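You operate a simulated robot arm through the tools that you are given. There is no shell and no other tool. Be economical: measure what you need, move in short steps, check, and stop when the job is done.

Carry out the task below with a simulated robot arm. There is one attempt and no reset: what you move stays moved.

Task
Put one of the wedge packs from the top of the shelf cart on top of the white flat plate there.
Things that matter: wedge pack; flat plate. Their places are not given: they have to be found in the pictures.

Only the result counts: the job must be done as asked and must still hold three seconds after the hand-in. Knocking over, shifting, dropping, spilling or breaking anything else fails it.

Robot
A 7-joint arm with a two-finger parallel gripper, fixed in place. Base frame: the origin is at the foot of the arm, x ahead of it, y to its left, z up; the work surface is at about z = 0. Lengths are in mm, angles in rad, forces in N, time in s.
With the tool pointing down near the work surface it reaches from about 220 to 580 mm from the base axis. Its first joint turns from -1.152 to 1.152 rad. Payload 2.5 kg.
The tool frame sits at the grasp point between the pads (the TCP): z along the fingers, y along the line on which they close. The tips reach 23 mm beyond it. Largest opening 94 mm; finger width 38, thickness 10; the body of the gripper, 54 by 96 mm, starts 39 mm behind the TCP.
Orientation is that of the tool frame in the base frame, as [roll, pitch, yaw] about the fixed x, y, z axes, in that order (R = Rz(yaw) Ry(pitch) Rx(roll)). With the fingers straight down and closing along the base's y, the tool's x points along the base's -x, its y along +y and its z along -z.

Tools
- The arm moves only by the tool nudge_tool. Its argument "series" is a list of rows, each a list of 7 numbers: the shift along the tool's x, y, z in mm, then the turn, a rotation vector about the tool's x, y, z in rad, then the finger opening in mm, from 0 to 94. In form: [[dx, dy, dz, ax, ay, az, hand], ...]. A call has 1 to 8 rows; each row is the pose to reach, as a shift and turn from the pose commanded when the call began, along the tool's axes at that moment. Rows are played at 5 a second. More than 50 mm and 0.15 rad between two rows, or a gripper value outside its range, and nothing of the call is played. A pose out of reach is approached as far as the arm can. The call stops where the force on the tool passes 40 N (or 10 N more than at its start, if that is more) or the arm is blocked; 0.2 s more then pass. The fingers move at their own pace (about 108 mm/s each) and stop on an object; they squeeze with about 36 N. The grip force told is the motor's: it shows also when the fingers shut on nothing. Time passes only in rows, and 0.2 s behind the last, so rows that repeat a pose let the fingers close. It gives the time, the measured TCP pose, the force on the tool (base axes), the opening and the grip force at its end, in the units of the frame above (readings bear some noise).
- Cameras (640 x 400 px; columns grow to the right, rows downward): "scene" is fixed at [101.3, -398.8, 560.7]; the picture's right is [0.88, -0.47, 0.00], its down [-0.26, -0.48, -0.84] and it looks along [0.39, 0.74, -0.55] (base axes); focal length 310 px, centre (320, 200). "wrist" rides on the gripper at [-39, 0, -44] in the tool frame; the picture's right is [0.00, -1.00, 0.00], its down [0.97, 0.00, -0.24] and it looks along [0.24, 0.00, 0.97] (tool axes); focal length 218 px, centre (320, 200).
- snapshot(camera): a new picture of that camera. It takes no simulated time.
- locate(camera, pixels): for up to 12 pixels [column, row] of the newest picture of that camera ("zoom" is the newest enlarged one), the place [x, y, z] in the base frame of the surface seen there, good to about 2 mm, but the place of the scene camera against the robot may be out by one fixed shift of up to 25 mm in any direction. It takes no simulated time.
- zoom(camera, box): a new picture of the part [left, top, right, bottom] of that camera's present view, enlarged. It takes no simulated time.
- sign_off(): hands the job in; it is judged then, once.

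Work in short steps. Measure before you move; look again where a grasp or a placing could have gone wrong, and mend it. You have 60 turns and 20 pictures in all, those below and enlarged ones among them. Open the gripper and draw the arm clear of the work before you hand the job in, unless the task says otherwise; then end with one line.

The tools are called after "Request:" by a JSON object that holds its "name" and its "arguments". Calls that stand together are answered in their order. nudge_tool: Moves the arm, as the interface text tells. Its arguments: {"type":"object","properties":{"series":{"type":"array","items":{"type":"array","items":{"type":"number"}}}},"required":["series"]} The other tools are called the same way: snapshot (camera) takes a picture; locate (camera, pixels) gives the place of the surface under pixels of a picture; zoom (camera, box) takes an enlarged picture of a part of a camera's view; sign_off () hands the job in.

At the start:

```text
time_s: 0.0
eef_pos: [348.6, 246.2, 324.3]
tool_rot: [-3.14, 0.0, 3.142]
force: [-0.1, -0.9, -0.2]
gripper_width: 93.8
grip_force: 0.1
```

scene: 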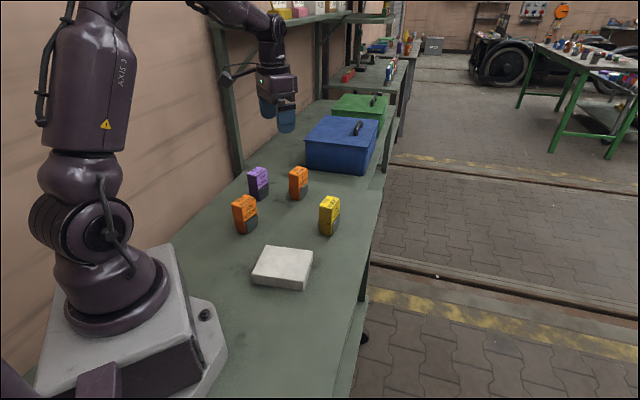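
wrist: 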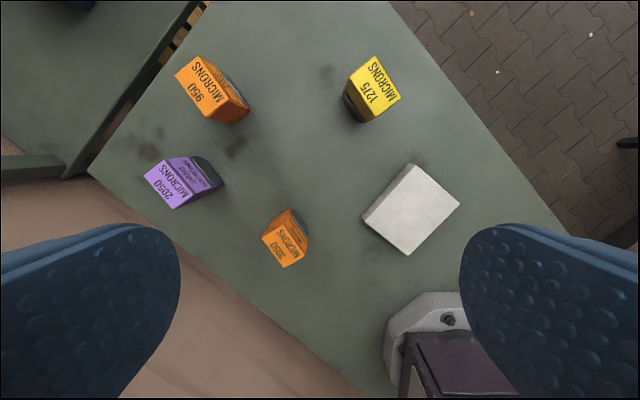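

The wrist view shows four packs (orange 210,90; yellow 372,88; purple 183,182; orange 287,238) and the white plate (412,210). I measure them first.

Request:
{"name": "zoom", "arguments": {"camera": "wrist", "box": [140, 40, 480, 280]}}

Request:
{"name": "zoom", "arguments": {"camera": "scene", "box": [210, 140, 370, 300]}}

Request:
{"name": "locate", "arguments": {"camera": "wrist", "pixels": [[412, 165], [459, 204], [408, 255], [363, 217], [412, 210], [378, 57], [400, 92], [369, 121], [346, 75], [372, 88], [355, 110], [320, 180]]}}

```text
1.67 times, centred on (310, 160) of wrist
```

zoom: 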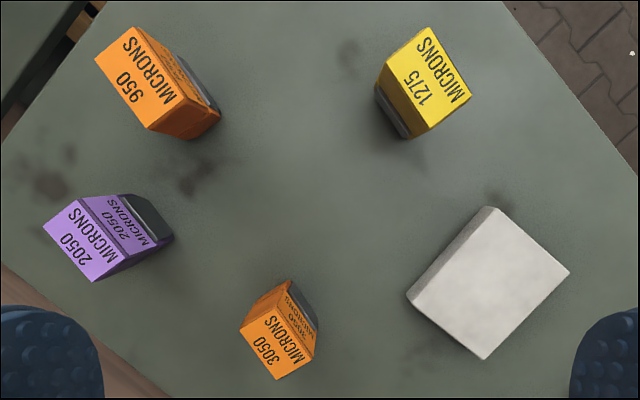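

```text
2.50 times, centred on (290, 220) of scene
```

zoom: 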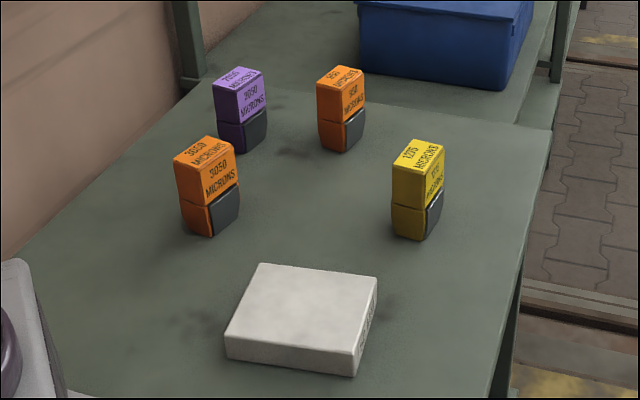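

```text
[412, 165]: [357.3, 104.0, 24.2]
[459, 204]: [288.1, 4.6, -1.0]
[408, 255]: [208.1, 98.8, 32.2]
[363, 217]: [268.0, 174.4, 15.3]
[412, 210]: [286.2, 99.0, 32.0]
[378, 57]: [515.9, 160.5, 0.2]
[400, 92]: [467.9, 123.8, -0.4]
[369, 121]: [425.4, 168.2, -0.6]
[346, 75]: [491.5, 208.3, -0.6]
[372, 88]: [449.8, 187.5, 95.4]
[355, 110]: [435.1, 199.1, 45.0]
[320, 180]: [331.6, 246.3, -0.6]
```

The plate's top is at z≈32, centred near (284,98); the yellow pack stands about 95 tall near (450,185). I move above the yellow pack for a straighter view.

Request:
{"name": "nudge_tool", "arguments": {"series": [[-40, -20, 0, 0, 0, 0, 94], [-80, -40, 0, 0, 0, 0, 94], [-120, -62, 0, 0, 0, 0, 94], [-120, -62, 0, 0, 0, 0, 94]]}}

Request:
{"name": "zoom", "arguments": {"camera": "wrist", "box": [240, 100, 480, 250]}}

```text
time_s: 1.0
eef_pos: [470.6, 185.2, 323.9]
tool_rot: [3.141, 0.0, 3.141]
force: [-0.7, 0.7, -0.6]
gripper_width: 93.9
grip_force: 0.1
```

```text
2.67 times, centred on (360, 175) of wrist
```

zoom: 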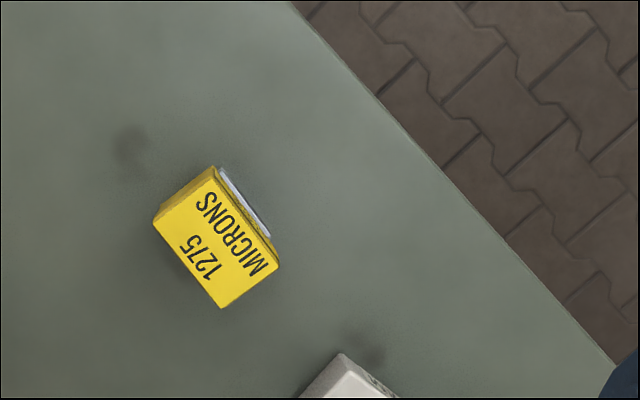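

I read the top-face corners of the yellow pack in this zoom: about (215,170), (277,265), (222,305), (156,218).

Request:
{"name": "locate", "arguments": {"camera": "zoom", "pixels": [[215, 172], [211, 182], [273, 265], [222, 303], [160, 220], [216, 240], [245, 205], [230, 182], [265, 235], [180, 192], [185, 205]]}}

```text
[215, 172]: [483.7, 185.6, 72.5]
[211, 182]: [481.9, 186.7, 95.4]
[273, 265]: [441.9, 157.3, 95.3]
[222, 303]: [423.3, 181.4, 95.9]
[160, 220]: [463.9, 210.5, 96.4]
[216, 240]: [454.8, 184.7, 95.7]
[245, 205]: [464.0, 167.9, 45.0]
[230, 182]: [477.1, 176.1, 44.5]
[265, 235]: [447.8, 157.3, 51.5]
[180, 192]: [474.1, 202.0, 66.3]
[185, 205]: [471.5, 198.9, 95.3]
```

The top is about 50 × 31 mm, centred at (453,184), with the sides seeming to swell lower down. I look closer at its side profile.

Request:
{"name": "zoom", "arguments": {"camera": "scene", "box": [290, 180, 370, 250]}}

```text
5.71 times, centred on (330, 215) of scene
```

zoom: 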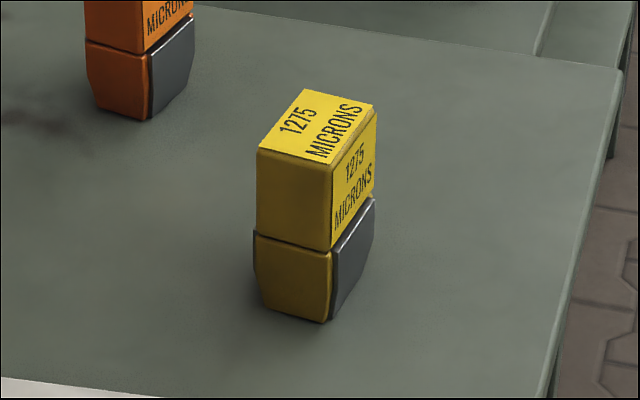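

Request:
{"name": "locate", "arguments": {"camera": "zoom", "pixels": [[262, 160], [262, 220], [260, 245], [270, 300], [326, 170], [326, 235], [325, 260], [322, 312], [345, 220], [345, 250], [340, 290], [368, 165]]}}

```text
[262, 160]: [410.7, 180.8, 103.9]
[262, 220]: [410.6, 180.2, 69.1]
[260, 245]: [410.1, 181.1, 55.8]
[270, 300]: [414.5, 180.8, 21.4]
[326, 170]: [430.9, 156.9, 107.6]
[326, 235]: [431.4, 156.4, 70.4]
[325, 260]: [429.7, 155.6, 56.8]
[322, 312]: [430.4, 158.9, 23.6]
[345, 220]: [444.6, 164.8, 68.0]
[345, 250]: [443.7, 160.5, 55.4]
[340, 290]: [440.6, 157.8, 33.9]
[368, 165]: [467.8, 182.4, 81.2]
```

The upper half is straight-sided (about 31 thick, z≈50–95), so I'll grip across the thin side at z≈76. First I centre over it, turn 0.63 rad and come down to z≈150.

Request:
{"name": "nudge_tool", "arguments": {"series": [[4, 0, 30, 0, 0, -0.126, 94], [8, 0, 60, 0, 0, -0.252, 94], [12, 0, 100, 0, 0, -0.378, 94], [15, -1, 140, 0, 0, -0.504, 94], [17, -1, 174, 0, 0, -0.63, 94], [17, -1, 174, 0, 0, -0.63, 94], [17, -1, 174, 0, 0, -0.63, 94]]}}

Request:
{"name": "snapshot", "arguments": {"camera": "wrist"}}

```text
time_s: 2.6
eef_pos: [451.3, 186.4, 148.6]
tool_rot: [3.141, 0.0, -2.509]
force: [-0.1, -0.7, 0.3]
gripper_width: 94.5
grip_force: 0.0
```

```text
13 pictures are left
```

wrist: 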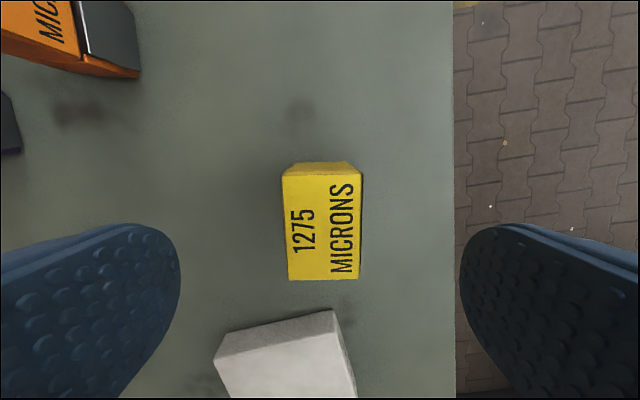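

The pack is centred between the fingers and square (columns 284–360). I check its top corners once from here.

Request:
{"name": "locate", "arguments": {"camera": "wrist", "pixels": [[286, 181], [357, 179], [291, 276], [356, 276], [322, 228]]}}

```text
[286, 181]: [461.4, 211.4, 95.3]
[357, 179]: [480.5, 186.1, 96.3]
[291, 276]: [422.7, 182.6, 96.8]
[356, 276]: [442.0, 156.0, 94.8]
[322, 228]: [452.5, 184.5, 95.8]
```

Centre (452,184) agrees with the TCP. I go down to z≈76 and close.

Request:
{"name": "nudge_tool", "arguments": {"series": [[0, -1.5, 30, 0, 0, 0, 94], [0, -1.5, 55, 0, 0, 0, 94], [0, -1.5, 72, 0, 0, 0, 94], [0, -1.5, 72, 0, 0, 0, 30], [0, -1.5, 72, 0, 0, 0, 15], [0, -1.5, 72, 0, 0, 0, 15], [0, -1.5, 72, 0, 0, 0, 15]]}}

```text
time_s: 4.2
eef_pos: [450.8, 182.6, 76.7]
tool_rot: [3.141, 0.0, -2.512]
force: [-0.3, 0.1, 0.6]
gripper_width: 38.0
grip_force: 36.1
```

Held at 38 mm opening with 36 N. I lift it straight up by 80 mm and then look.

Request:
{"name": "nudge_tool", "arguments": {"series": [[0, 0, -10, 0, 0, 0, 15], [0, 0, -30, 0, 0, 0, 15], [0, 0, -60, 0, 0, 0, 15], [0, 0, -90, 0, 0, 0, 15], [0, 0, -90, 0, 0, 0, 15]]}}

Request:
{"name": "zoom", "arguments": {"camera": "scene", "box": [210, 130, 390, 300]}}

Request:
{"name": "snapshot", "arguments": {"camera": "wrist"}}

```text
time_s: 5.4
eef_pos: [452.8, 183.8, 168.1]
tool_rot: [-3.14, 0.0, -2.511]
force: [0.8, -0.1, -3.8]
gripper_width: 37.8
grip_force: 35.7
```

```text
2.35 times, centred on (300, 215) of scene
```

zoom: 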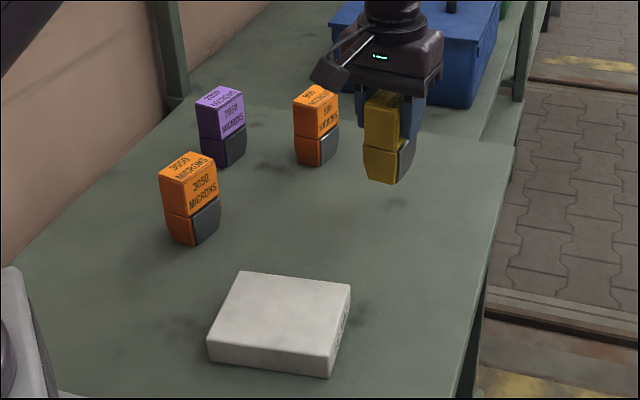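

```text
11 pictures are left
```

wrist: 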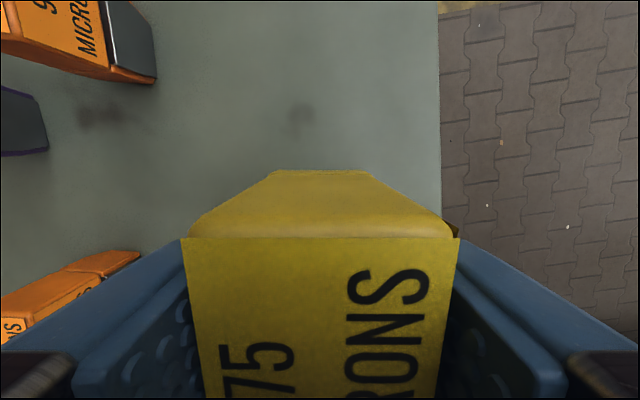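

The pack is held and hangs with its bottom near z≈92. I measure the plate's top corners in the scene zoom, with the purple pack's surroundings unchanged, to get its centre.

Request:
{"name": "locate", "arguments": {"camera": "zoom", "pixels": [[242, 275], [347, 287], [326, 353], [213, 340], [283, 313], [160, 300], [188, 168], [300, 250]]}}

```text
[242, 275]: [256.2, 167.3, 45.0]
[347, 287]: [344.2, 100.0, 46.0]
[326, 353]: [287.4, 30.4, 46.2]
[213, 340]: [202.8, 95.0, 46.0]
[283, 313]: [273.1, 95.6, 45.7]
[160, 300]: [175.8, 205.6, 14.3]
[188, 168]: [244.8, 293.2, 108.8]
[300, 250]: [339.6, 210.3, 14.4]
```

Correcting the fixed shift (about −12, 0, +14), the plate centre is (283,98.5) with top z≈32. I carry the pack above it at the current height.

Request:
{"name": "nudge_tool", "arguments": {"series": [[30, 5, 0, 0, 0, 0, 15], [62, 10, 0, 0, 0, 0, 15], [94, 15.5, 0, 0, 0, 0, 15], [126, 21, 0, 0, 0, 0, 15], [158, 26, 0, 0, 0, 0, 15], [187, 31, 0, 0, 0, 0, 15], [187, 31, 0, 0, 0, 0, 15], [187, 31, 0, 0, 0, 0, 15]]}}

Request:
{"name": "zoom", "arguments": {"camera": "scene", "box": [210, 130, 390, 300]}}

```text
time_s: 7.2
eef_pos: [282.4, 97.9, 169.6]
tool_rot: [3.141, -0.001, -2.513]
force: [-0.2, 0.2, -3.4]
gripper_width: 37.8
grip_force: 35.7
```

```text
2.35 times, centred on (300, 215) of scene
```

zoom: 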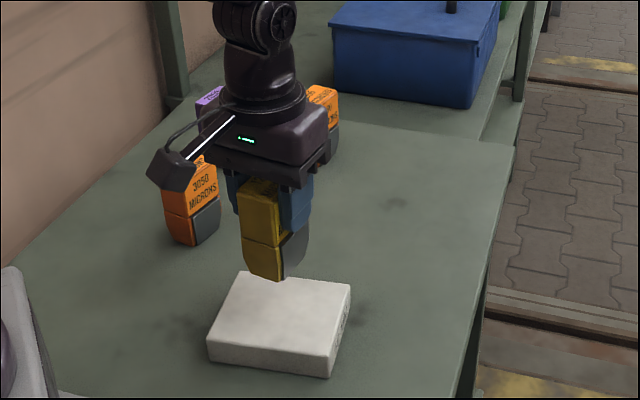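

It hangs over the plate at (282,98). Contact is expected at TCP z≈109; I lower to about 112 first.

Request:
{"name": "nudge_tool", "arguments": {"series": [[0, 0, 20, 0, 0, 0, 15], [0, 0, 40, 0, 0, 0, 15], [0, 0, 52, 0, 0, 0, 15], [0, 0, 56, 0, 0, 0, 15], [0, 0, 56, 0, 0, 0, 15]]}}

Request:
{"name": "zoom", "arguments": {"camera": "scene", "box": [210, 130, 390, 300]}}

```text
time_s: 8.4
eef_pos: [283.9, 99.4, 110.9]
tool_rot: [-3.141, 0.0, -2.51]
force: [0.8, -0.3, -3.4]
gripper_width: 37.9
grip_force: 35.9
```

```text
2.35 times, centred on (300, 215) of scene
```

zoom: 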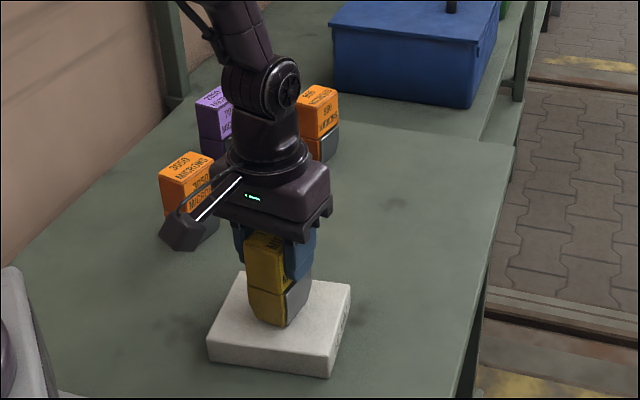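

The pack is well within the plate with no contact yet (force z still −3.4). I lower in 1 mm steps.

Request:
{"name": "nudge_tool", "arguments": {"series": [[0, 0, 1, 0, 0, 0, 15], [0, 0, 2, 0, 0, 0, 15], [0, 0, 2, 0, 0, 0, 15]]}}

```text
time_s: 9.2
eef_pos: [283.1, 97.9, 108.9]
tool_rot: [-3.141, 0.001, -2.511]
force: [0.4, -0.1, -2.2]
gripper_width: 37.6
grip_force: 35.6
```

Force is just starting to change (−2.2); one more millimetre.

Request:
{"name": "nudge_tool", "arguments": {"series": [[0, 0, 0.5, 0, 0, 0, 15], [0, 0, 1, 0, 0, 0, 15], [0, 0, 1, 0, 0, 0, 15]]}}

```text
time_s: 10.0
eef_pos: [284.0, 97.5, 109.2]
tool_rot: [3.141, 0.0, -2.513]
force: [-1.1, -0.5, 0.5]
gripper_width: 37.9
grip_force: 36.0
```

The weight is now off the tool (force z +0.5), so the pack rests on the plate. I open gradually.

Request:
{"name": "nudge_tool", "arguments": {"series": [[0, 0, 0, 0, 0, 0, 42], [0, 0, 0, 0, 0, 0, 55], [0, 0, 0, 0, 0, 0, 75], [0, 0, 0, 0, 0, 0, 90], [0, 0, 0, 0, 0, 0, 90]]}}

```text
time_s: 11.2
eef_pos: [282.6, 98.0, 108.9]
tool_rot: [3.14, 0.0, -2.513]
force: [-0.7, 0.1, -0.1]
gripper_width: 90.1
grip_force: 0.1
```

Fingers are open at 90 mm; I rise straight up and look.

Request:
{"name": "nudge_tool", "arguments": {"series": [[0, 0, -15, 0, 0, 0, 90], [0, 0, -40, 0, 0, 0, 90], [0, 0, -80, 0, 0, 0, 90], [0, 0, -120, 0, 0, 0, 90], [0, 0, -160, 0, 0, 0, 90], [0, 0, -160, 0, 0, 0, 90]]}}

Request:
{"name": "zoom", "arguments": {"camera": "scene", "box": [210, 130, 390, 300]}}

Request:
{"name": "snapshot", "arguments": {"camera": "wrist"}}

```text
time_s: 12.6
eef_pos: [283.0, 97.2, 269.0]
tool_rot: [3.141, -0.001, -2.513]
force: [0.3, 0.2, 0.2]
gripper_width: 90.0
grip_force: 0.1
```

```text
2.35 times, centred on (300, 215) of scene
```

zoom: 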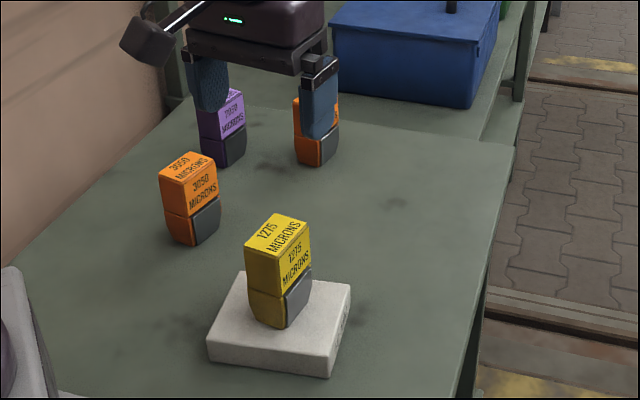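

```text
7 pictures are left
```

wrist: 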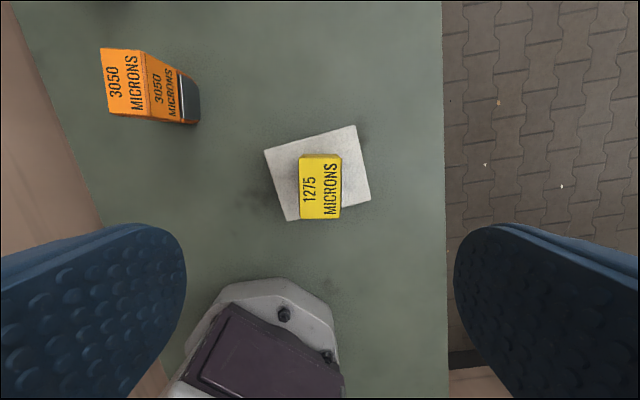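

The yellow pack stands upright near the middle of the plate, the plate and other packs have not moved, and the open gripper is clear at z≈269. I hand in.

Request:
{"name": "sign_off", "arguments": {}}

```text
The job is handed in.
```

The yellow wedge pack (1275) is standing upright on the white flat plate, nothing else has moved, and I have handed the job in.
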